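You operate a simulated robot arm through the tools that you are given. There is no shell and no other tool.

You are at the controls of a simulated robot arm. One attempt, no reset.

## Task
Fetch the green pot from the turntable and clamp it.
Fine: free the turntable to turn it and lock it again, with the pot's seat at the gap in the hood.

The check looks at the end state, three seconds after you hand in, the way a careful person would. Anything else that was tipped, shoved, dropped, spilled or broken makes it a failure.

## Robot
A 7-joint arm with a fingered hand, fixed in place. Base frame: the origin is on the floor under the middle of its stand, x ahead of it, y to its left, z up; the work surface is at about z = 0.82. Readings come in m, rad, newtons and seconds.
It reaches about 1.089 m from its shoulder. Its first joint turns from -2.601 to 2.601 rad. Payload 3.5 kg.
The tool frame sits at the grasp point between the pads (the TCP): z along the fingers, y along the line on which they close. The tips reach 0.03 m beyond it. The gripper opens to 0.104 m; its body begins 0.035 m behind the TCP. The gripper is a hand of 4 fingers: y runs from the thumb to the fingers, the wrist lies at [-0.015, -0.11, -0.186] in the tool frame.
Orientation is told as [roll, pitch, yaw] about the base's x, y, z axes, in that order, counted from this pose: with the fingers straight down and the wrist toward the robot, the tool's x, y and z point along [0, 1, 0], [1, 0, 0] and [0, 0, -1] of the base frame.

## Interface
- The arm moves only by the tool step_arm. Its arguments are lists of equal length, an entry for each row: "angular": the turn, a rotation vector about the tool's x, y, z in rad, a list of three; "travel": the shift along the tool's x, y, z in cm, a list of three. In form: {"angular": [[ax, ay, az], ...], "travel": [[tx, ty, tz], ...]}. A call has 1 to 20 rows; each row is the pose to reach, as a shift and turn from the pose commanded when the call began, along the tool's axes at that moment. A row lasts 0.2 s, in which the tool goes at most 0.05 m and 0.15 rad; a call with a longer step from one row to the next is refused whole. Where a pose cannot be reached the arm comes as near as it can. A force on the tool above 40 N (or 10 N above the force at the start of the call, whichever is more), or a blocked arm, ends the call early, and 0.2 s more pass. In this call time passes only in rows, and 0.2 s behind the last. It gives the time, the measured TCP pose, the force on the tool (base axes), the opening and the grip force at its end, in the units of the frame above (readings bear some noise), with the torque about the TCP (base axes, N m) and any sound that the robot's microphone picked up.
- Cameras (640 x 400 px; columns grow to the right, rows downward): "scene" is fixed at [0.398, -0.5069, 1.6441]; the picture's right is [0.30, -0.95, 0.00], its down [-0.95, -0.30, -0.06] and it looks along [0.06, 0.02, -1.00] (base axes); focal length 346 px, centre (320, 200). "wrist" rides on the gripper at [0.061, -0.092, -0.13] in the tool frame; the picture's right is [-0.81, 0.27, -0.52], its down [-0.53, -0.71, 0.46] and it looks along [-0.24, 0.64, 0.72] (tool axes); focal length 275 px, centre (320, 200). There is no depth. A picture from a camera that has moved, and an enlarged one, comes with that camera's place and axes in the base frame and with its lens. The place of the scene camera against the robot may be out by one fixed shift of up to 0.012 m in any direction.
- snapshot(camera): a new picture of that camera. No time passes.
- move_column(by): slides the trunk up (or, below 0, down) by that many m; the arm rides with it, the base frame stays. It gives what a move gives, with no picture.
- move_fingers(index, middle, ring, thumb_bend, thumb_turn): sets how far each is bent, from 0 (flat) to 100 (curled in); at 30 the hand is open as for a grip, at 70 the pads meet at the TCP. One left out holds its place. A second passes; each finger stops where it meets its share of the squeeze, and holds until it gets a number again. It is the only way to open and close the hand. It gives what a move gives, with no picture; readings hold the bend of each and the force on the fingers (four entries, about 0 where the hand has none), thumb and palm. thumb_turn goes from beside the hand (0) to across from the fingers (100), as for a grip.
- inspect(camera, box): a new picture of the part [left, top, right, bottom] of that camera's present view, enlarged. No time passes.
- finish_job(): hands the job in; it is judged then, once.

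Places have to be worked out from the pictures, the camera data and where the tool is seen. Open the gripper and draw the arm clear of the work before you hand the job in, unless the task says otherwise.

The tools are called as a command line: name --argument value ..., lists and objects as JSON in quotes. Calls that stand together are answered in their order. step_arm: Moves the arm, as the interface text tells. Its arguments: {"type":"object","properties":{"angular":{"type":"array"},"travel":{"type":"array"}},"required":["angular","travel"]} The other tools are called the same way: move_column (by) moves the trunk up or down; move_fingers (index, middle, ring, thumb_bend, thumb_turn) moves the fingers one by one; snapshot (camera) takes a picture; inspect (camera, box) takes an enlarged picture of a part of a camera's view; finish_job () hands the job in.

At the start:

```text
time: 0.0
ee_pos: [0.3189, -0.5694, 1.268]
ee_rot: [0.001, -0.001, 0.0]
force: [-0.2, -0.2, -0.2]
wrist_torque: [-0.02, -0.03, 0.02]
width: 0.1036
grip_force: 0.0
shape: jaw
bend: [30.0, 30.0, 30.0, 30.0, 98.0]
finger forces: [0.0, 0.0, 0.1, 0.1, 0.0, 0.0]
trunk travel left (down, up): [-0.5, 0.21]
```

scene: 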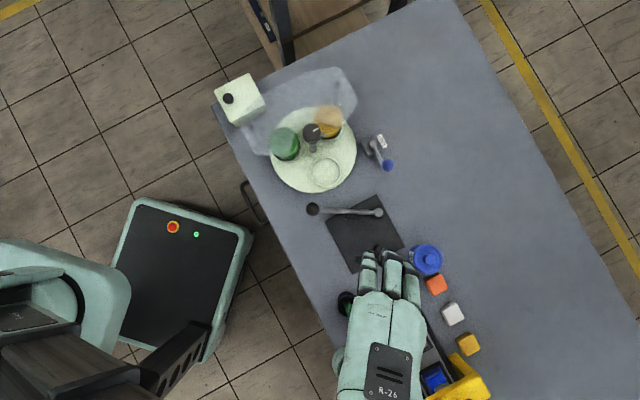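
wrist: 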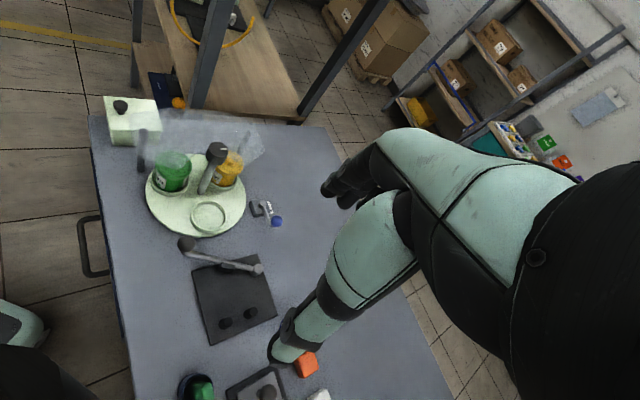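

The scene shows a turntable with a green and an amber pot under a clear hood, a knob in the middle, a plate with a lever (perhaps the clamp), and a small device with a blue tip near the turntable (perhaps the lock). I'll enlarge these areas first.

inspect --camera "scene" --box '[200, 50, 420, 200]'

inspect --camera "scene" --box '[290, 180, 490, 310]'

inspect --camera "wrist" --box '[80, 80, 320, 240]'

inspect --camera "wrist" --box '[120, 220, 360, 400]'

```text
2.67 times, centred on (310, 125) of scene
camera zoom: at [0.398, -0.5069, 1.6441], right [0.3, -0.95, 0.0], down [-0.95, -0.3, -0.06], along [0.06, 0.02, -1.0], focal length 922 px, centre (347, 400)
```

zoom: 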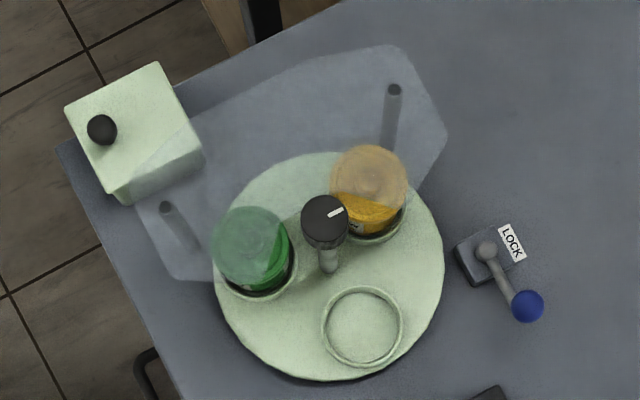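

```text
3.08 times, centred on (390, 245) of scene
camera zoom: at [0.398, -0.5069, 1.6441], right [0.3, -0.95, 0.0], down [-0.95, -0.3, -0.06], along [0.06, 0.02, -1.0], focal length 1063 px, centre (105, 62)
```

zoom: 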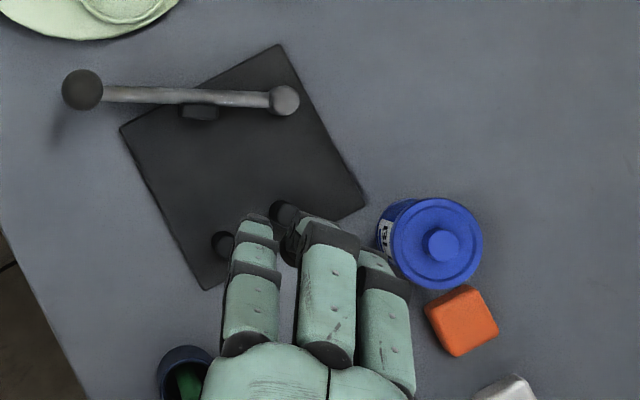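

```text
2.50 times, centred on (200, 160) of wrist
camera zoom: at [0.2274, -0.5087, 1.3977], right [0.27, -0.81, 0.52], down [-0.71, -0.53, -0.46], along [0.64, -0.24, -0.72], focal length 688 px, centre (620, 300)
```

zoom: 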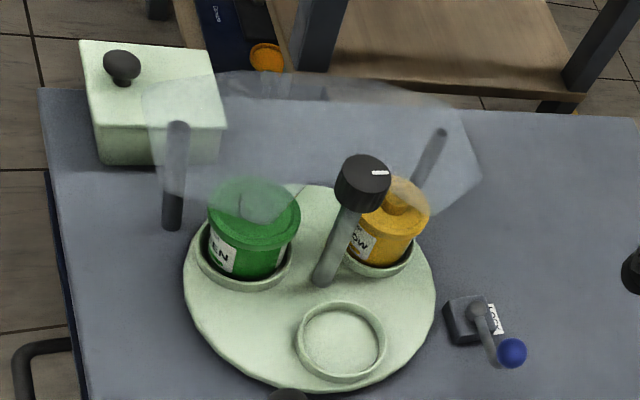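

```text
2.22 times, centred on (240, 310) of wrist
camera zoom: at [0.2274, -0.5087, 1.3977], right [0.27, -0.81, 0.52], down [-0.71, -0.53, -0.46], along [0.64, -0.24, -0.72], focal length 612 px, centre (498, -44)
```

zoom: 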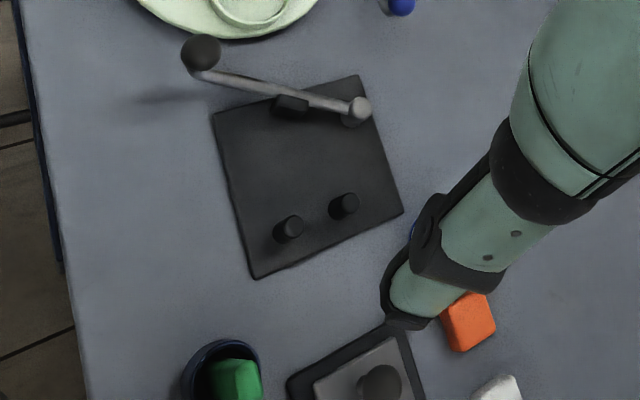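

The turntable sits at about (0.55, -0.44) with its empty seat toward me, and the lock lever is to its right. I'll move the hand left and a bit lower for a nearer look through the wrist camera. This path stays well above everything.

step_arm --angular '[[0, 0, 0], [0, 0, 0], [0, 0, 0], [0, 0, 0], [0, 0, 0]]' --travel '[[3.4, -0.4, 2], [6.8, -0.8, 4], [10.2, -1.2, 6], [13.6, -1.6, 8], [17, -2, 10]]'

snapshot --camera "wrist"

snapshot --camera "scene"

```text
time: 1.2
ee_pos: [0.2985, -0.4021, 1.1666]
ee_rot: [0.0, 0.001, 0.0]
force: [0.1, -0.1, -0.8]
wrist_torque: [0.02, -0.01, -0.01]
width: 0.1038
grip_force: 0.0
shape: jaw
bend: [30.0, 30.0, 30.0, 30.0, 98.0]
finger forces: [0.1, 0.0, 0.0, 0.0, 0.0, 0.0]
trunk travel left (down, up): [-0.5, 0.21]
```

```text
taken
camera wrist: at [0.2064, -0.3408, 1.297], right [0.27, -0.81, 0.52], down [-0.71, -0.53, -0.46], along [0.65, -0.24, -0.72], focal length 275 px, centre (320, 200)
```

wrist: 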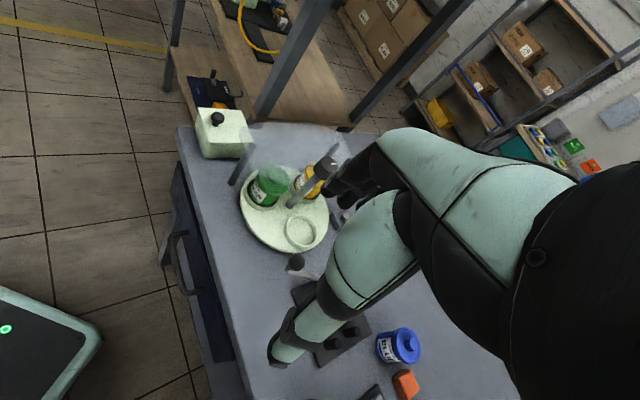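

```text
taken
```

scene: 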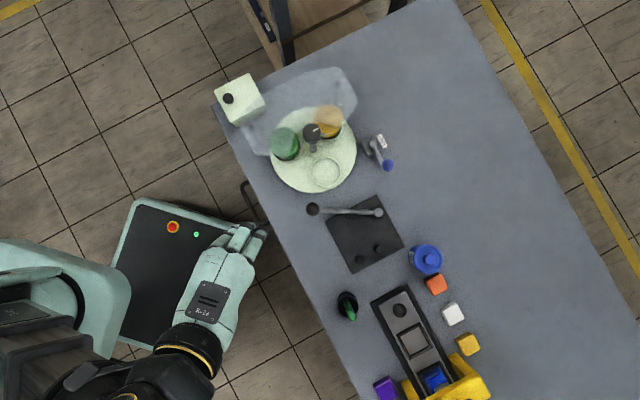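

The scene view is now clear of the hand. I'll enlarge the clamp, the lock and the hood.

inspect --camera "scene" --box '[290, 180, 410, 280]'

inspect --camera "scene" --box '[350, 120, 410, 180]'

inspect --camera "scene" --box '[230, 60, 370, 200]'

inspect --camera "wrist" --box '[180, 120, 380, 260]'

inspect --camera "scene" --box '[320, 240, 500, 400]'

```text
4.00 times, centred on (350, 230) of scene
camera zoom: at [0.398, -0.5069, 1.6441], right [0.3, -0.95, 0.0], down [-0.95, -0.3, -0.06], along [0.06, 0.02, -1.0], focal length 1382 px, centre (200, 80)
```

zoom: 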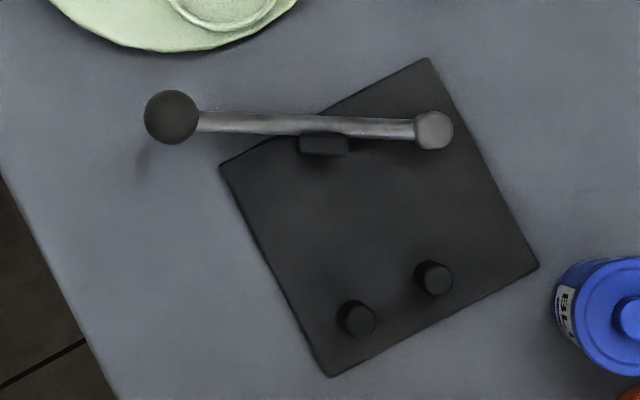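

```text
6.67 times, centred on (380, 150) of scene
camera zoom: at [0.398, -0.5069, 1.6441], right [0.3, -0.95, 0.0], down [-0.95, -0.3, -0.06], along [0.06, 0.02, -1.0], focal length 2304 px, centre (-80, 533)
```

zoom: 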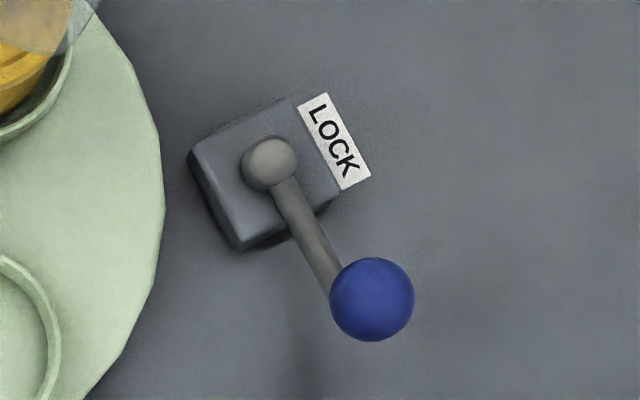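

```text
2.86 times, centred on (300, 130) of scene
camera zoom: at [0.398, -0.5069, 1.6441], right [0.3, -0.95, 0.0], down [-0.95, -0.3, -0.06], along [0.06, 0.02, -1.0], focal length 987 px, centre (377, 400)
```

zoom: 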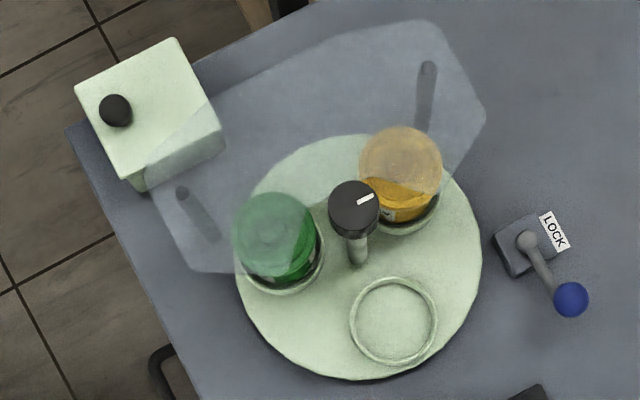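

```text
2.86 times, centred on (280, 190) of wrist
camera zoom: at [0.2064, -0.3408, 1.297], right [0.27, -0.81, 0.52], down [-0.71, -0.53, -0.46], along [0.65, -0.24, -0.72], focal length 786 px, centre (434, 229)
```

zoom: 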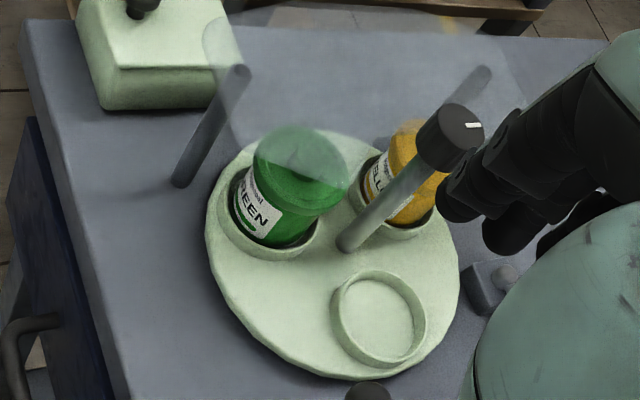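

```text
2.50 times, centred on (410, 320) of scene
camera zoom: at [0.398, -0.5069, 1.6441], right [0.3, -0.95, 0.0], down [-0.95, -0.3, -0.06], along [0.06, 0.02, -1.0], focal length 864 px, centre (95, -100)
```

zoom: 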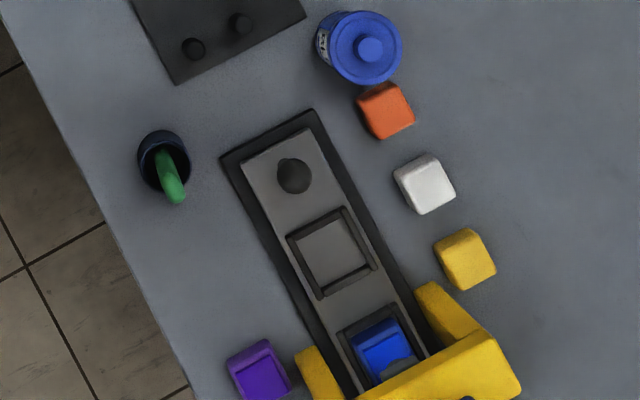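

The hood is a clear plate at about z 0.95, held on two back posts, and its open side faces the empty seat. The lock lever's pivot is near (0.60, -0.57), with the ball pointing toward the robot and to the right. I'll bring the wrist camera closer to the lock, staying above z 1.05.

step_arm --angular '[[0, 0, 0], [0, 0, 0], [0, 0, 0], [0, 0, 0], [0, 0, 0], [0, 0, 0], [0, 0, 0], [0, 0, 0]]' --travel '[[-3.5, 2.4, 1], [-7, 4.8, 2], [-10.5, 7.2, 3], [-14, 9.6, 4], [-17.5, 12, 5], [-21, 14.4, 6], [-24.5, 16.8, 7], [-27.9, 19.1, 7.8]]'

snapshot --camera "wrist"

snapshot --camera "scene"

```text
time: 3.0
ee_pos: [0.4909, -0.6799, 1.089]
ee_rot: [-0.001, 0.0, -0.001]
force: [0.3, -0.4, -1.1]
wrist_torque: [-0.02, -0.03, 0.0]
width: 0.1037
grip_force: 0.0
shape: jaw
bend: [30.0, 30.0, 30.0, 30.0, 98.0]
finger forces: [0.1, 0.1, 0.0, 0.0, 0.0, 0.0]
trunk travel left (down, up): [-0.5, 0.21]
```

```text
taken
camera wrist: at [0.3982, -0.6194, 1.2187], right [0.27, -0.81, 0.52], down [-0.71, -0.53, -0.46], along [0.64, -0.24, -0.72], focal length 275 px, centre (320, 200)
```

wrist: 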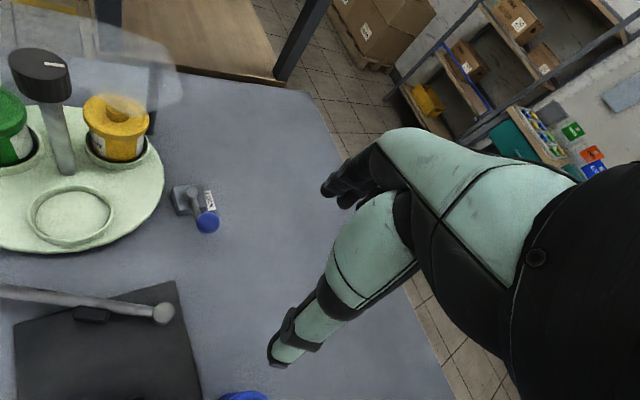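

```text
taken
```

scene: 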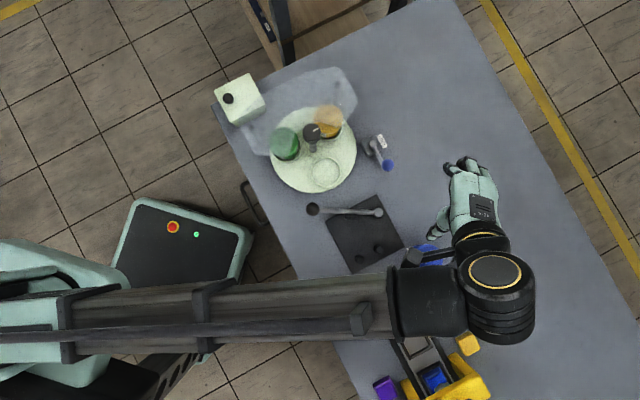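

inspect --camera "wrist" --box '[150, 160, 250, 250]'

inspect --camera "wrist" --box '[0, 40, 200, 260]'

inspect --camera "wrist" --box '[0, 250, 260, 400]'

inspect --camera "scene" --box '[410, 140, 530, 260]'

```text
4.44 times, centred on (200, 205) of wrist
camera zoom: at [0.3982, -0.6194, 1.2187], right [0.27, -0.81, 0.52], down [-0.71, -0.53, -0.46], along [0.64, -0.24, -0.72], focal length 1224 px, centre (853, 178)
```

zoom: 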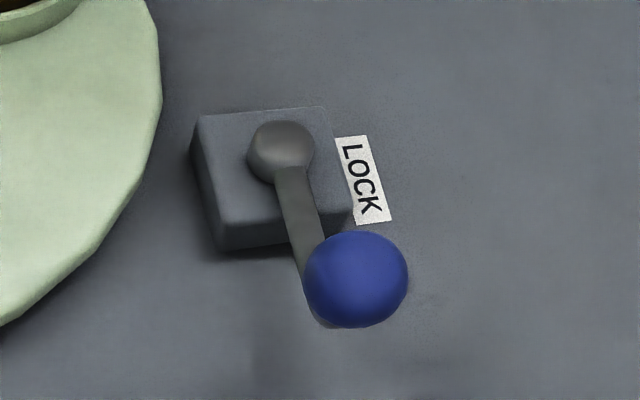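

```text
1.82 times, centred on (100, 150) of wrist
camera zoom: at [0.3982, -0.6194, 1.2187], right [0.27, -0.81, 0.52], down [-0.71, -0.53, -0.46], along [0.64, -0.24, -0.72], focal length 500 px, centre (720, 291)
```

zoom: 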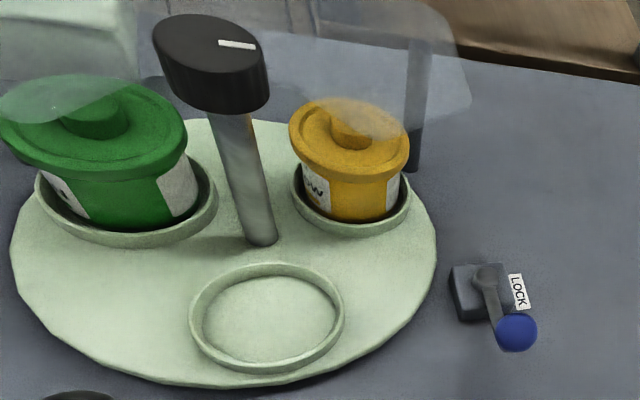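

```text
2.46 times, centred on (130, 325) of wrist
camera zoom: at [0.3982, -0.6194, 1.2187], right [0.27, -0.81, 0.52], down [-0.71, -0.53, -0.46], along [0.64, -0.24, -0.72], focal length 678 px, centre (788, -108)
```

zoom: 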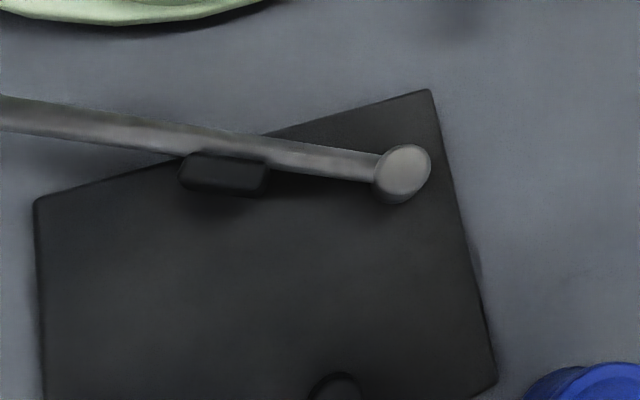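

```text
3.33 times, centred on (470, 200) of scene
camera zoom: at [0.398, -0.5069, 1.6441], right [0.3, -0.95, 0.0], down [-0.95, -0.3, -0.06], along [0.06, 0.02, -1.0], focal length 1152 px, centre (-180, 200)
```

zoom: 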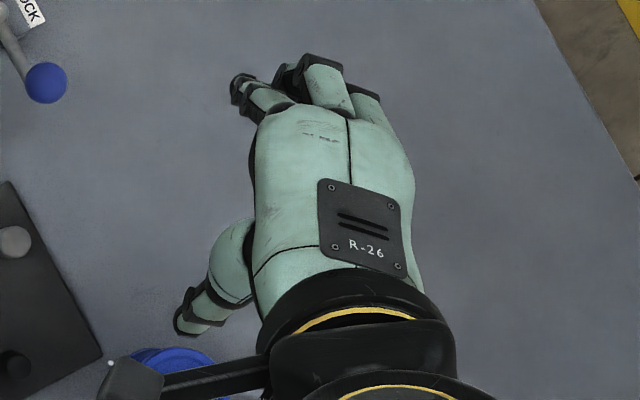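

From two wrist views, the lever ball is at about (0.563, -0.605, 0.883), its pivot at (0.604, -0.562), and the turntable axis at about (0.554, -0.435) with the knob top near z 1.0. I'll turn the hand to yaw -45° above the ball so the fingers straddle it, then look.

step_arm --angular '[[0, 0, 0.131], [0, 0, 0.262], [0, 0, 0.393], [0, 0, 0.524], [0, 0, 0.655], [0, 0, 0.785]]' --travel '[[1.25, 1.2, 1.1], [2.5, 2.4, 2.2], [3.75, 3.6, 3.3], [5, 4.8, 4.4], [6.25, 6, 5.5], [7.5, 7.15, 6.5]]'

snapshot --camera "wrist"

snapshot --camera "scene"

```text
time: 4.4
ee_pos: [0.5649, -0.6032, 1.0241]
ee_rot: [0.001, 0.0, -0.788]
force: [-0.3, 0.5, 0.9]
wrist_torque: [0.0, -0.03, 0.01]
width: 0.1034
grip_force: 0.0
shape: jaw
bend: [30.0, 30.0, 30.0, 30.0, 98.0]
finger forces: [0.1, 0.0, 0.0, 0.0, 0.1, 0.0]
trunk travel left (down, up): [-0.5, 0.21]
```

```text
taken
camera wrist: at [0.5425, -0.4959, 1.1543], right [-0.38, -0.77, 0.52], down [-0.88, 0.13, -0.46], along [0.28, -0.63, -0.72], focal length 275 px, centre (320, 200)
```

wrist: 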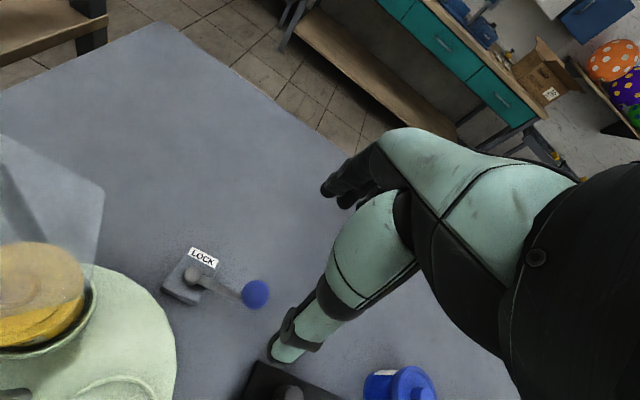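

```text
taken
```

scene: 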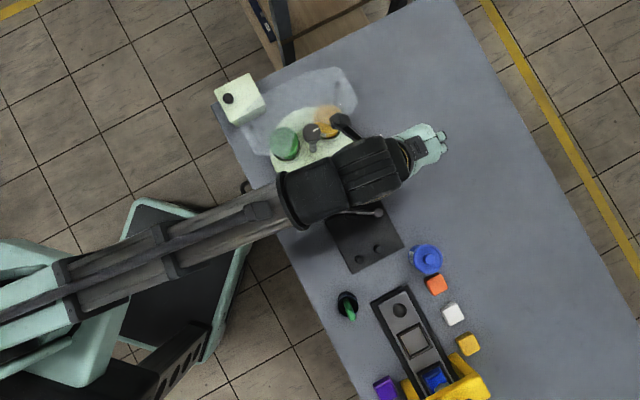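

The ball position holds up at (0.562, -0.605, 0.883). The wrist camera bracket would come close to the knob in this yaw, so I'll take a closer look at the lock before choosing the yaw for descending.

inspect --camera "wrist" --box '[140, 230, 290, 330]'

inspect --camera "wrist" --box '[0, 120, 200, 400]'

inspect --camera "scene" --box '[270, 90, 470, 220]'

```text
4.00 times, centred on (215, 280) of wrist
camera zoom: at [0.5425, -0.4959, 1.1543], right [-0.38, -0.77, 0.52], down [-0.88, 0.13, -0.46], along [0.28, -0.63, -0.72], focal length 1101 px, centre (740, -120)
```

zoom: 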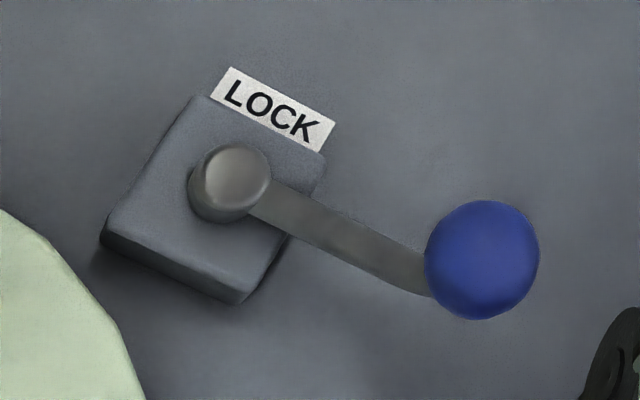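

```text
1.43 times, centred on (100, 260) of wrist
camera zoom: at [0.5425, -0.4959, 1.1543], right [-0.38, -0.77, 0.52], down [-0.88, 0.13, -0.46], along [0.28, -0.63, -0.72], focal length 393 px, centre (634, 114)
```

zoom: 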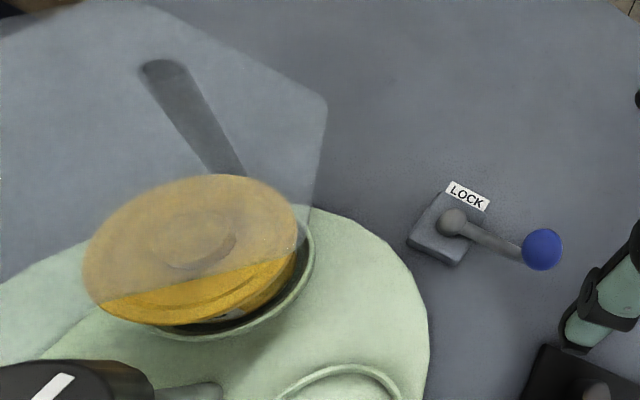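

```text
3.08 times, centred on (370, 155) of scene
camera zoom: at [0.398, -0.5069, 1.6441], right [0.3, -0.95, 0.0], down [-0.95, -0.3, -0.06], along [0.06, 0.02, -1.0], focal length 1063 px, centre (166, 338)
```

zoom: 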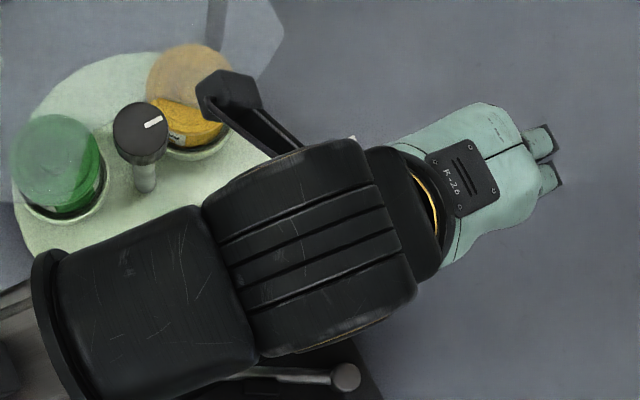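

The lever arm rises from its pivot to the ball, and the ball swings in a circle of about 6 cm radius. I'll turn to yaw -30° to keep the camera bracket off the knob, centre over the ball, and narrow the finger opening to about 6.5 cm to cage it.

step_arm --angular '[[0, 0, -0.131], [0, 0, -0.262], [0, 0, -0.262]]' --travel '[[0, 0, 1], [-0.2, 0, 2], [-0.33, -0.07, 3.4]]'

move_fingers --index 45 --middle 45 --ring 45 --thumb_bend 45

snapshot --camera "wrist"

snapshot --camera "scene"

```text
time: 5.2
ee_pos: [0.5608, -0.6044, 0.9891]
ee_rot: [0.0, 0.0, -0.521]
force: [0.5, -0.4, 0.2]
wrist_torque: [0.03, 0.0, 0.0]
width: 0.1035
grip_force: 0.0
shape: jaw
bend: [30.0, 30.0, 30.0, 30.0, 98.0]
finger forces: [0.1, 0.0, 0.0, 0.0, 0.0, 0.1]
trunk travel left (down, up): [-0.5, 0.21]
```

```text
time: 6.2
ee_pos: [0.5615, -0.6032, 0.9902]
ee_rot: [0.0, 0.0, -0.524]
force: [-0.3, -0.3, 0.4]
wrist_torque: [0.01, 0.01, 0.03]
width: 0.0656
grip_force: 0.1
shape: fingers
bend: [45.0, 45.0, 45.0, 45.0, 98.0]
finger forces: [0.0, 0.0, 0.0, 0.0, 0.1, 0.0]
trunk travel left (down, up): [-0.5, 0.21]
```

```text
taken
camera wrist: at [0.5118, -0.5058, 1.1206], right [-0.17, -0.84, 0.52], down [-0.88, -0.1, -0.46], along [0.44, -0.53, -0.72], focal length 275 px, centre (320, 200)
```

wrist: 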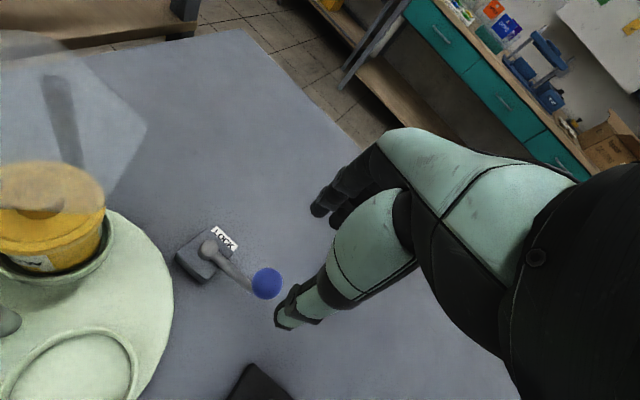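

```text
taken
```

scene: 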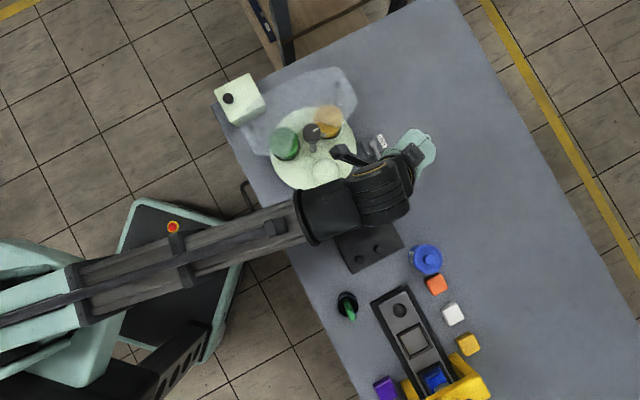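

The ball sits between thumb and fingers in the view, and it is still at (0.563, -0.604, 0.883). I'm descending straight down 10 cm so the cage encloses it with the tips at about z 0.86.

step_arm --angular '[[0, 0, 0], [0, 0, 0], [0, 0, 0], [0, 0, 0], [0, 0, 0]]' --travel '[[0, 0, 2.5], [0, 0, 5], [0, 0, 7], [0, 0, 8.5], [0, 0, 10]]'

snapshot --camera "wrist"

snapshot --camera "scene"

```text
time: 7.4
ee_pos: [0.5606, -0.6056, 0.8901]
ee_rot: [0.0, 0.0, -0.524]
force: [0.2, 0.1, -0.2]
wrist_torque: [0.01, -0.01, -0.03]
width: 0.0656
grip_force: 0.0
shape: fingers
bend: [45.0, 45.0, 45.0, 45.0, 98.0]
finger forces: [0.0, 0.0, 0.1, 0.1, 0.1, 0.0]
trunk travel left (down, up): [-0.5, 0.21]
```

```text
taken
camera wrist: at [0.5108, -0.5061, 1.0206], right [-0.17, -0.84, 0.52], down [-0.88, -0.11, -0.46], along [0.44, -0.53, -0.72], focal length 275 px, centre (320, 200)
```

wrist: 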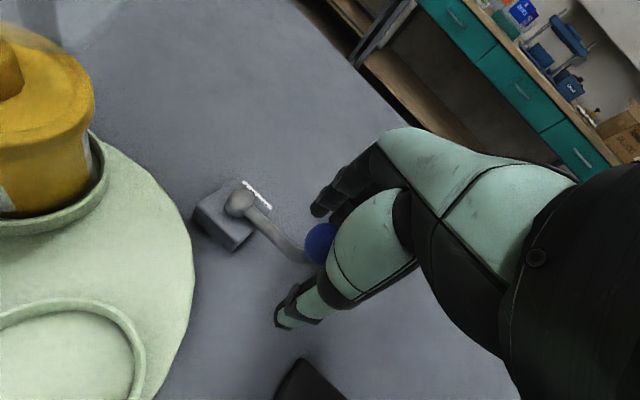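

```text
taken
```

scene: 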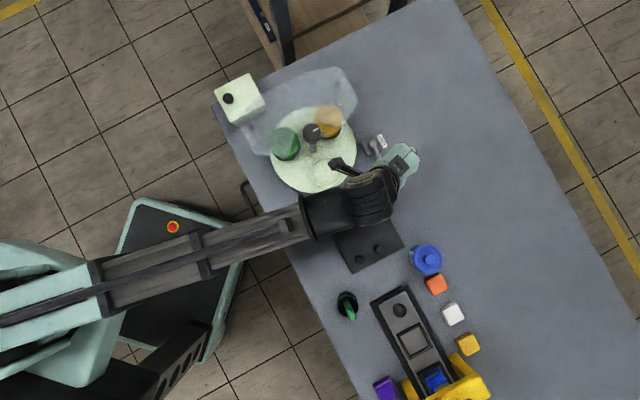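

The ball is caged between thumb and fingers with no contact. I'll push gently toward the label side (base direction 315°), 2.6 cm in small steps, and read the force to see whether the lever yields that way.

step_arm --angular '[[0, 0, 0], [0, 0, 0], [0, 0, 0], [0, 0, 0]]' --travel '[[-0.2, 0.8, 0], [-0.4, 1.5, 0], [-0.55, 2.1, 0], [-0.67, 2.5, 0]]'

snapshot --camera "wrist"

```text
time: 8.4
ee_pos: [0.577, -0.6229, 0.8896]
ee_rot: [-0.002, 0.0, -0.524]
force: [-3.6, 3.9, -0.8]
wrist_torque: [-0.02, -0.05, 0.03]
width: 0.0701
grip_force: 2.2
shape: fingers
bend: [45.0, 45.0, 45.0, 42.0, 97.0]
finger forces: [0.1, 0.0, 0.1, 0.0, 4.2, 0.0]
trunk travel left (down, up): [-0.5, 0.21]
```

```text
taken
camera wrist: at [0.5277, -0.5243, 1.0209], right [-0.17, -0.84, 0.52], down [-0.88, -0.1, -0.46], along [0.44, -0.53, -0.73], focal length 275 px, centre (320, 200)
```

wrist: 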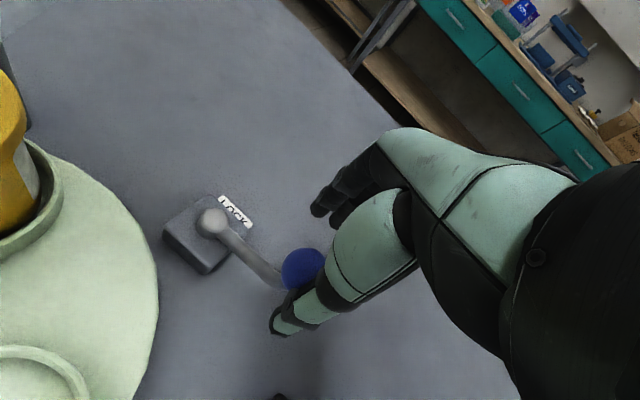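

The thumb presses the ball at about 4–5 N and the ball has not moved, so this may be friction or a stop. I'll push 1 cm further in the same direction.

step_arm --angular '[[0, 0, 0], [0, 0, 0], [0, 0, 0]]' --travel '[[-0.1, 0.35, 0], [-0.18, 0.7, 0], [-0.26, 1.0, 0]]'

snapshot --camera "wrist"

```text
time: 9.2
ee_pos: [0.5849, -0.6305, 0.8908]
ee_rot: [0.0, 0.0, -0.523]
force: [-12.2, 9.0, -1.5]
wrist_torque: [-0.01, 0.03, -0.03]
width: 0.0806
grip_force: 6.1
shape: fingers
bend: [45.0, 45.0, 45.0, 37.0, 96.0]
finger forces: [0.0, 0.0, 0.0, 0.1, 12.3, 0.0]
trunk travel left (down, up): [-0.5, 0.21]
```

```text
taken
camera wrist: at [0.5348, -0.5321, 1.0219], right [-0.17, -0.84, 0.52], down [-0.88, -0.1, -0.46], along [0.44, -0.53, -0.72], focal length 275 px, centre (320, 200)
```

wrist: 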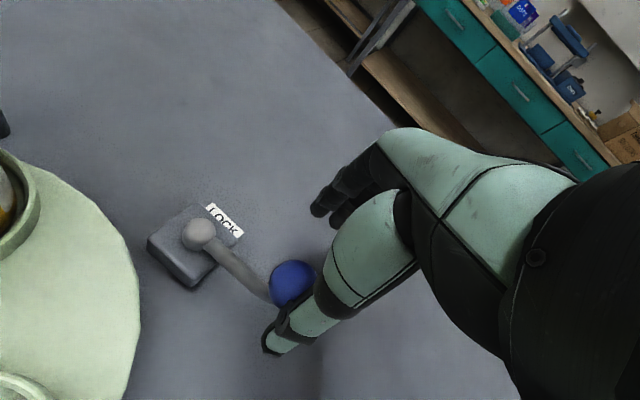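

At 15 N the ball still sits at (0.563, -0.604), so that direction is a stop. I'll back off and push the other way (base direction 135°, toward the turntable) with the fingers.

step_arm --angular '[[0, 0, 0], [0, 0, 0], [0, 0, 0], [0, 0, 0], [0, 0, 0]]' --travel '[[0.45, -1.7, 0], [0.93, -3.5, 0], [1.2, -4.4, 0], [1.4, -5.2, 0], [1.55, -5.8, 0]]'

snapshot --camera "wrist"

```text
time: 10.4
ee_pos: [0.5442, -0.5887, 0.8907]
ee_rot: [0.001, 0.0, -0.523]
force: [0.4, -1.1, 0.6]
wrist_torque: [-0.03, -0.01, 0.02]
width: 0.0665
grip_force: 0.2
shape: fingers
bend: [44.0, 45.0, 45.0, 45.0, 98.0]
finger forces: [0.9, 0.0, 0.0, 0.0, 0.0, 0.0]
trunk travel left (down, up): [-0.5, 0.21]
```

```text
taken
camera wrist: at [0.494, -0.4907, 1.0207], right [-0.17, -0.84, 0.52], down [-0.88, -0.1, -0.46], along [0.44, -0.53, -0.72], focal length 275 px, centre (320, 200)
```

wrist: 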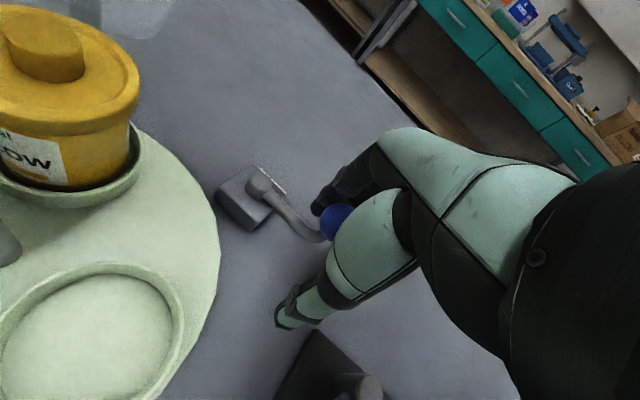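

The index finger has just reached the ball. I'll continue along the arc toward 135° for about 1.5 cm, raised by 0.4 cm, and check whether the lever follows.

step_arm --angular '[[0, 0, 0], [0, 0, 0], [0, 0, 0]]' --travel '[[0.13, -0.5, -0.2], [0.3, -1.0, -0.4], [0.5, -1.5, -0.4]]'

snapshot --camera "wrist"

```text
time: 11.2
ee_pos: [0.5342, -0.5761, 0.8941]
ee_rot: [0.0, 0.001, -0.524]
force: [-0.1, 0.1, 0.3]
wrist_torque: [0.0, 0.01, 0.03]
width: 0.0662
grip_force: 0.4
shape: fingers
bend: [45.0, 45.0, 45.0, 45.0, 98.0]
finger forces: [0.4, 0.1, 0.1, 0.0, 0.0, 0.1]
trunk travel left (down, up): [-0.5, 0.21]
```

```text
taken
camera wrist: at [0.4826, -0.4778, 1.0248], right [-0.17, -0.84, 0.52], down [-0.88, -0.1, -0.46], along [0.44, -0.53, -0.72], focal length 275 px, centre (320, 200)
```

wrist: 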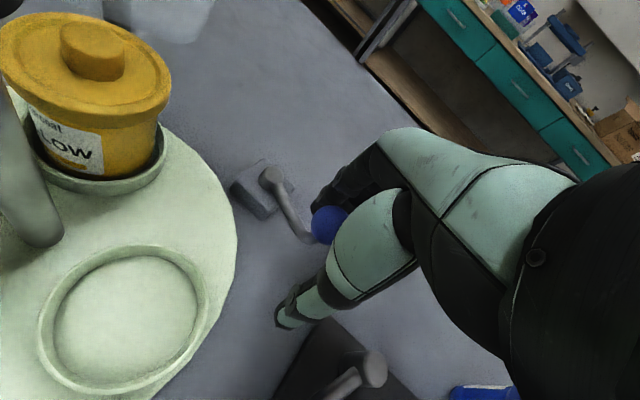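

The lever turned freely by about 23° with only ~1 N, so this is the unlocking direction. I'll keep following the arc by another ~22° and check.

step_arm --angular '[[0, 0, 0], [0, 0, 0], [0, 0, 0], [0, 0, 0]]' --travel '[[0.4, -0.5, 0], [0.8, -0.95, 0], [1.2, -1.3, 0], [1.65, -1.6, 0]]'

snapshot --camera "wrist"

snapshot --camera "scene"

```text
time: 12.2
ee_pos: [0.5279, -0.5541, 0.8939]
ee_rot: [0.001, 0.0, -0.523]
force: [0.7, -0.1, 1.0]
wrist_torque: [0.0, 0.0, -0.02]
width: 0.0656
grip_force: 0.1
shape: fingers
bend: [45.0, 45.0, 45.0, 45.0, 98.0]
finger forces: [0.0, 0.0, 0.0, 0.1, 0.0, 0.1]
trunk travel left (down, up): [-0.5, 0.21]
```

```text
taken
camera wrist: at [0.4776, -0.456, 1.0248], right [-0.17, -0.84, 0.52], down [-0.88, -0.1, -0.46], along [0.44, -0.53, -0.72], focal length 275 px, centre (320, 200)
```

wrist: 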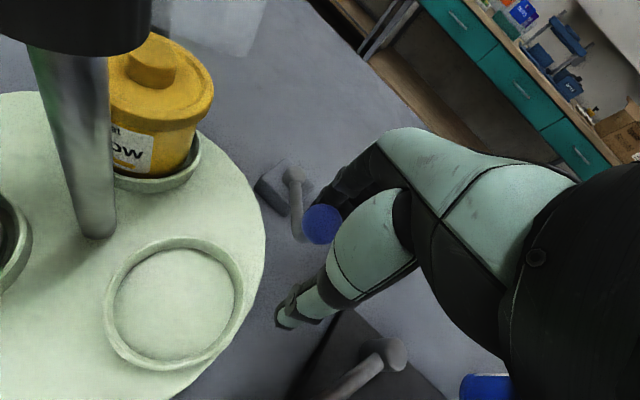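

```text
taken
```

scene: 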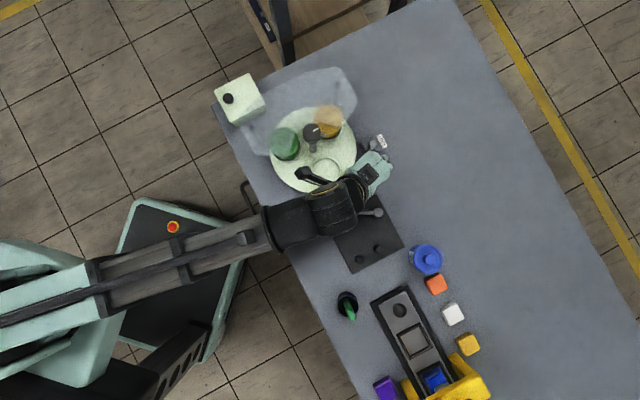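

The lever is now about 49° from its locked position, still with almost no resistance. I'll push on another ~16° to look for the end stop.

step_arm --angular '[[0, 0, 0], [0, 0, 0], [0, 0, 0], [0, 0, 0]]' --travel '[[0.4, -0.2, 0], [0.8, -0.4, 0], [1.2, -0.6, 0], [1.6, -0.8, 0]]'

snapshot --camera "wrist"

```text
time: 13.2
ee_pos: [0.527, -0.5364, 0.8939]
ee_rot: [0.001, 0.001, -0.524]
force: [-0.8, 0.6, 0.2]
wrist_torque: [-0.05, -0.02, 0.0]
width: 0.0656
grip_force: 0.1
shape: fingers
bend: [45.0, 45.0, 45.0, 45.0, 98.0]
finger forces: [0.0, 0.1, 0.1, 0.1, 0.0, 0.0]
trunk travel left (down, up): [-0.5, 0.21]
```

```text
taken
camera wrist: at [0.4784, -0.4377, 1.0241], right [-0.17, -0.84, 0.52], down [-0.88, -0.1, -0.46], along [0.44, -0.53, -0.72], focal length 275 px, centre (320, 200)
```

wrist: 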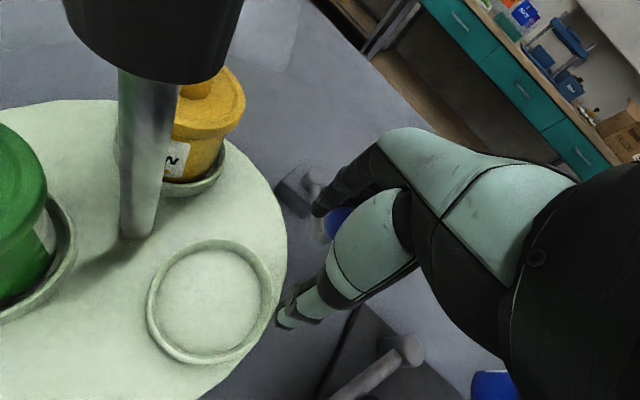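

The ball seems not to have followed fully, and there is no contact force. I'll zoom in to see the fingers, ball and lever.

inspect --camera "wrist" --box '[250, 140, 400, 260]'

inspect --camera "scene" --box '[310, 110, 430, 200]'

```text
3.33 times, centred on (325, 200) of wrist
camera zoom: at [0.4784, -0.4377, 1.0241], right [-0.17, -0.84, 0.52], down [-0.88, -0.1, -0.46], along [0.44, -0.53, -0.72], focal length 918 px, centre (303, 200)
```

zoom: 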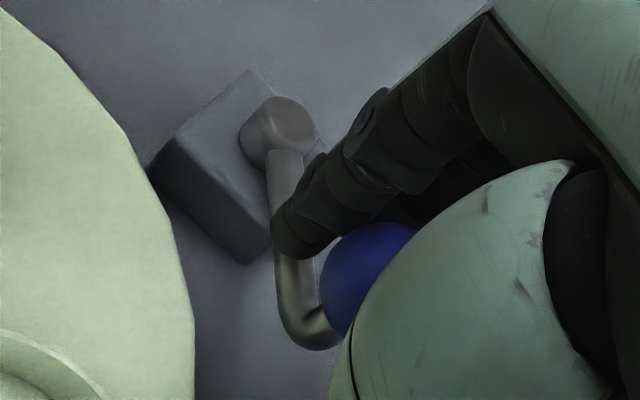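

```text
4.44 times, centred on (370, 155) of scene
camera zoom: at [0.398, -0.5069, 1.6441], right [0.3, -0.95, 0.0], down [-0.95, -0.3, -0.06], along [0.06, 0.02, -1.0], focal length 1536 px, centre (98, 400)
```

zoom: 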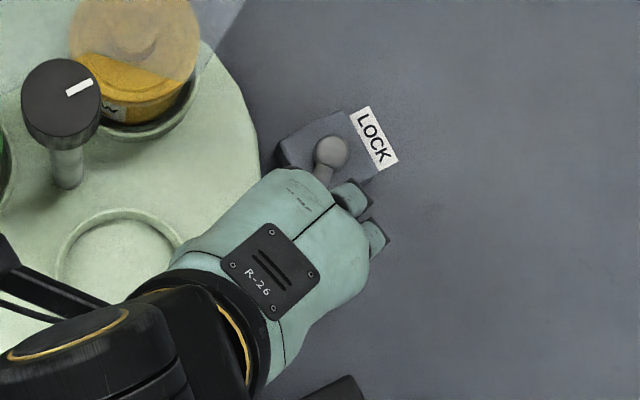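

The index fingertip slid over the lever bar while the ball sits just beside it, toward the middle finger. I'll move the hand along tool +x so the next finger pushes the ball further, to see if the lever goes on or is at its stop.

step_arm --angular '[[0, 0, 0], [0, 0, 0], [0, 0, 0]]' --travel '[[0.5, 0.2, 0], [1.0, 0.4, 0], [1.5, 0.6, 0]]'

inspect --camera "wrist" --box '[200, 120, 400, 260]'

inspect --camera "scene" --box '[310, 110, 430, 200]'

```text
time: 14.0
ee_pos: [0.5395, -0.5275, 0.8944]
ee_rot: [0.001, -0.001, -0.525]
force: [0.0, 0.1, 0.0]
wrist_torque: [0.02, -0.03, 0.02]
width: 0.0655
grip_force: 0.1
shape: fingers
bend: [45.0, 45.0, 45.0, 45.0, 98.0]
finger forces: [0.0, 0.0, 0.1, 0.0, 0.0, 0.0]
trunk travel left (down, up): [-0.5, 0.21]
```

```text
2.86 times, centred on (300, 190) of wrist
camera zoom: at [0.4903, -0.4275, 1.0247], right [-0.17, -0.84, 0.52], down [-0.88, -0.11, -0.46], along [0.44, -0.53, -0.72], focal length 786 px, centre (377, 229)
```

zoom: 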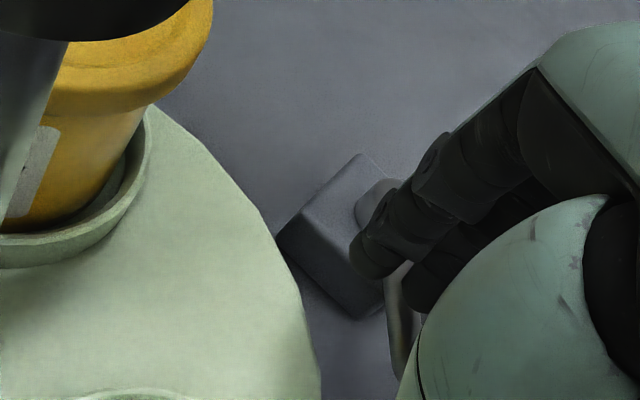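

```text
4.44 times, centred on (370, 155) of scene
camera zoom: at [0.398, -0.5069, 1.6441], right [0.3, -0.95, 0.0], down [-0.95, -0.3, -0.06], along [0.06, 0.02, -1.0], focal length 1536 px, centre (98, 400)
```

zoom: 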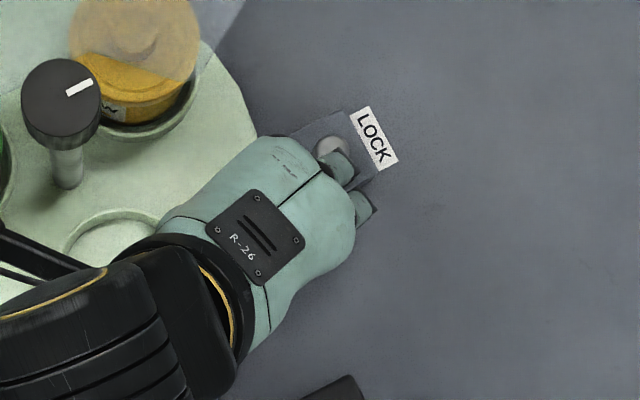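

No contact force, and the ball is hidden now. I'll lift straight up to clear everything and look at where the lever stands.

step_arm --angular '[[0, 0, 0], [0, 0, 0], [0, 0, 0], [0, 0, 0], [0, 0, 0]]' --travel '[[-0.3, 0, -2], [-0.6, 0, -5], [-1, 0.5, -8.5], [-2, 1.5, -12], [-4, 3.5, -14]]'

snapshot --camera "wrist"

inspect --camera "scene" --box '[310, 110, 430, 200]'

```text
time: 15.2
ee_pos: [0.5524, -0.5797, 1.032]
ee_rot: [0.0, 0.0, -0.524]
force: [-0.1, -1.1, 0.0]
wrist_torque: [0.01, 0.01, -0.02]
width: 0.0657
grip_force: 0.0
shape: fingers
bend: [45.0, 45.0, 45.0, 45.0, 98.0]
finger forces: [0.0, 0.0, 0.0, 0.0, 0.0, 0.0]
trunk travel left (down, up): [-0.5, 0.21]
```

```text
taken
camera wrist: at [0.5031, -0.4811, 1.163], right [-0.17, -0.84, 0.52], down [-0.88, -0.1, -0.46], along [0.44, -0.53, -0.72], focal length 275 px, centre (320, 200)
```

wrist: 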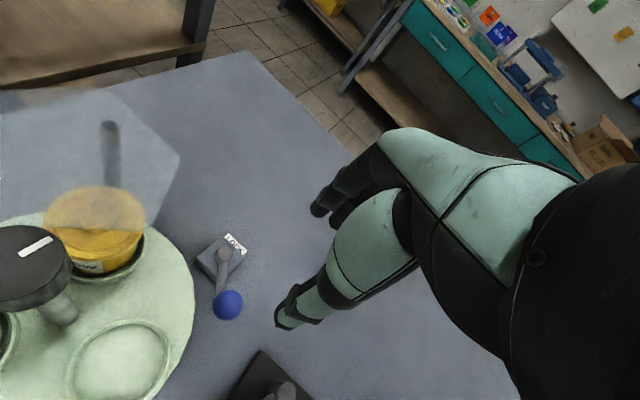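

```text
4.44 times, centred on (370, 155) of scene
camera zoom: at [0.398, -0.5069, 1.6441], right [0.3, -0.95, 0.0], down [-0.95, -0.3, -0.06], along [0.06, 0.02, -1.0], focal length 1536 px, centre (98, 400)
```

zoom: 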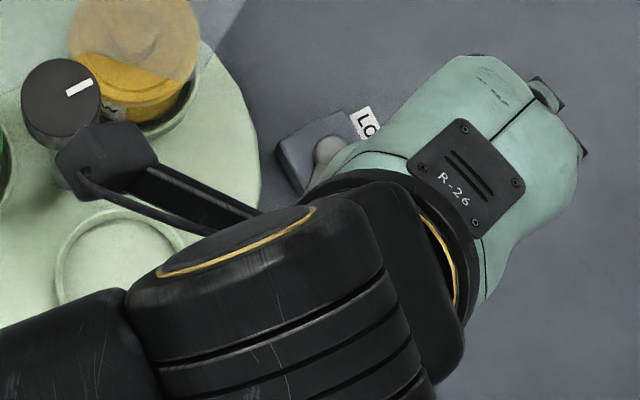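

The lever now stands about 51° from its locked position. I'll go above the knob at (0.554, -0.435) with fingertips at 1.04 or higher, turning to yaw -100°, so there is room for a +120° turn.

step_arm --angular '[[0, 0, 0], [0, 0, 0.136], [0, 0, 0.272], [0, 0, 0.408], [0, 0, 0.544], [0, 0, 0.68], [0, 0, 0.816], [0, 0, 0.952], [0, 0, 1.088], [0, 0, 1.222]]' --travel '[[0, 0, -3.8], [1.4, -0.8, -3.8], [2.8, -1.6, -3.8], [4.2, -2.4, -3.8], [5.6, -3.2, -3.8], [7, -4, -3.8], [8.4, -4.8, -3.8], [9.8, -5.6, -3.8], [11.2, -6.3, -3.8], [12.6, -7.1, -3.8]]'

snapshot --camera "wrist"

snapshot --camera "scene"

```text
time: 17.4
ee_pos: [0.5528, -0.4337, 1.072]
ee_rot: [0.0, -0.003, -1.748]
force: [-0.2, 1.2, -0.1]
wrist_torque: [0.02, 0.02, 0.01]
width: 0.0657
grip_force: 0.1
shape: fingers
bend: [45.0, 45.0, 45.0, 45.0, 98.0]
finger forces: [0.0, 0.0, 0.1, 0.0, 0.0, 0.0]
trunk travel left (down, up): [-0.5, 0.21]
```

```text
taken
camera wrist: at [0.6286, -0.3556, 1.2022], right [-0.85, -0.13, 0.52], down [-0.4, 0.8, -0.46], along [-0.35, -0.59, -0.72], focal length 275 px, centre (320, 200)
```

wrist: 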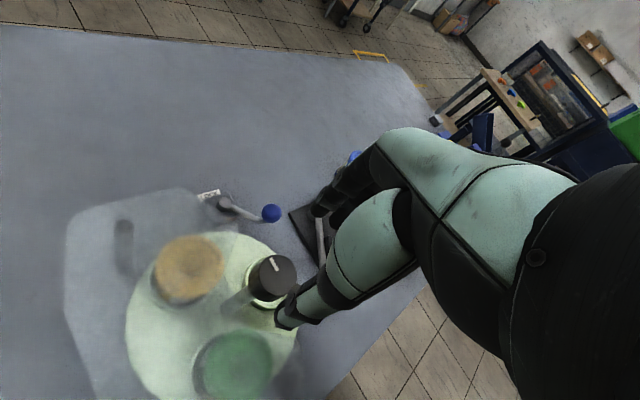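

```text
taken
```

scene: 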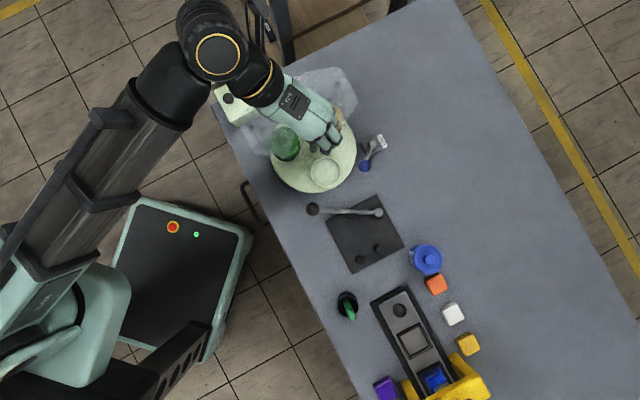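

The hand reached yaw -100° above the knob. I'll zoom in to fix the knob centre and the hood outline.

inspect --camera "wrist" --box '[50, 170, 330, 400]'

inspect --camera "wrist" --box '[220, 230, 340, 330]'

inspect --camera "scene" --box '[220, 60, 400, 200]'

```text
1.74 times, centred on (190, 285) of wrist
camera zoom: at [0.6286, -0.3556, 1.2022], right [-0.85, -0.13, 0.52], down [-0.4, 0.8, -0.46], along [-0.35, -0.59, -0.72], focal length 479 px, centre (546, 52)
```

zoom: 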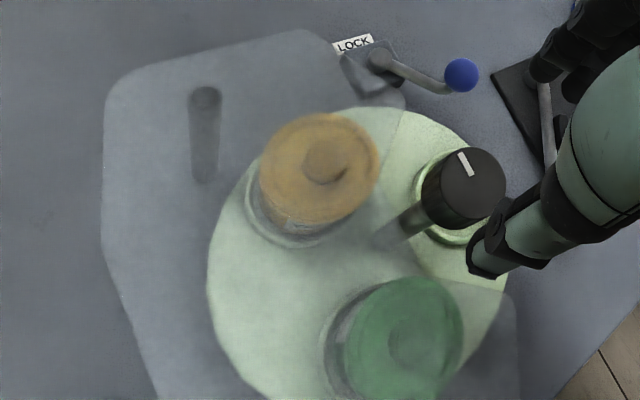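

```text
4.00 times, centred on (280, 280) of wrist
camera zoom: at [0.6286, -0.3556, 1.2022], right [-0.85, -0.13, 0.52], down [-0.4, 0.8, -0.46], along [-0.35, -0.59, -0.72], focal length 1101 px, centre (480, -120)
```

zoom: 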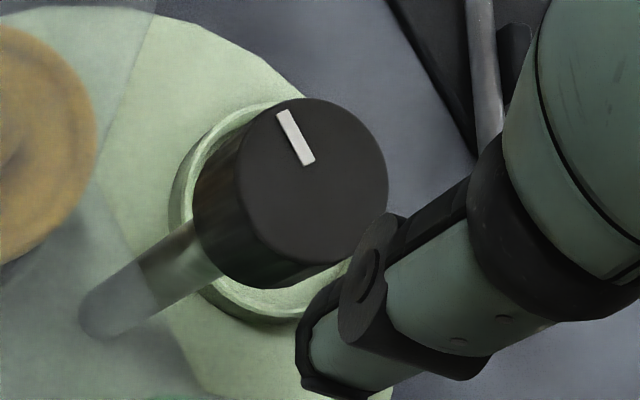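

```text
2.86 times, centred on (310, 130) of scene
camera zoom: at [0.398, -0.5069, 1.6441], right [0.3, -0.95, 0.0], down [-0.95, -0.3, -0.06], along [0.06, 0.02, -1.0], focal length 987 px, centre (349, 400)
```

zoom: 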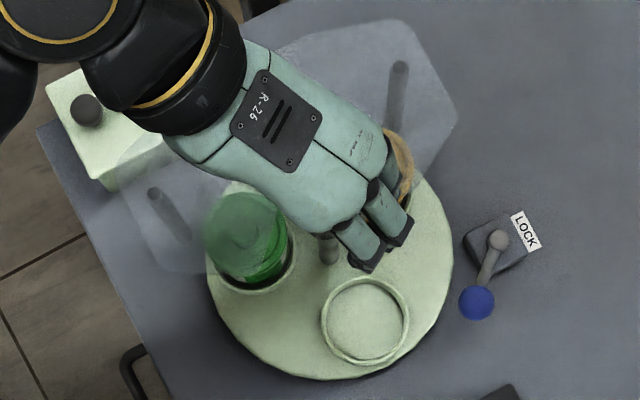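

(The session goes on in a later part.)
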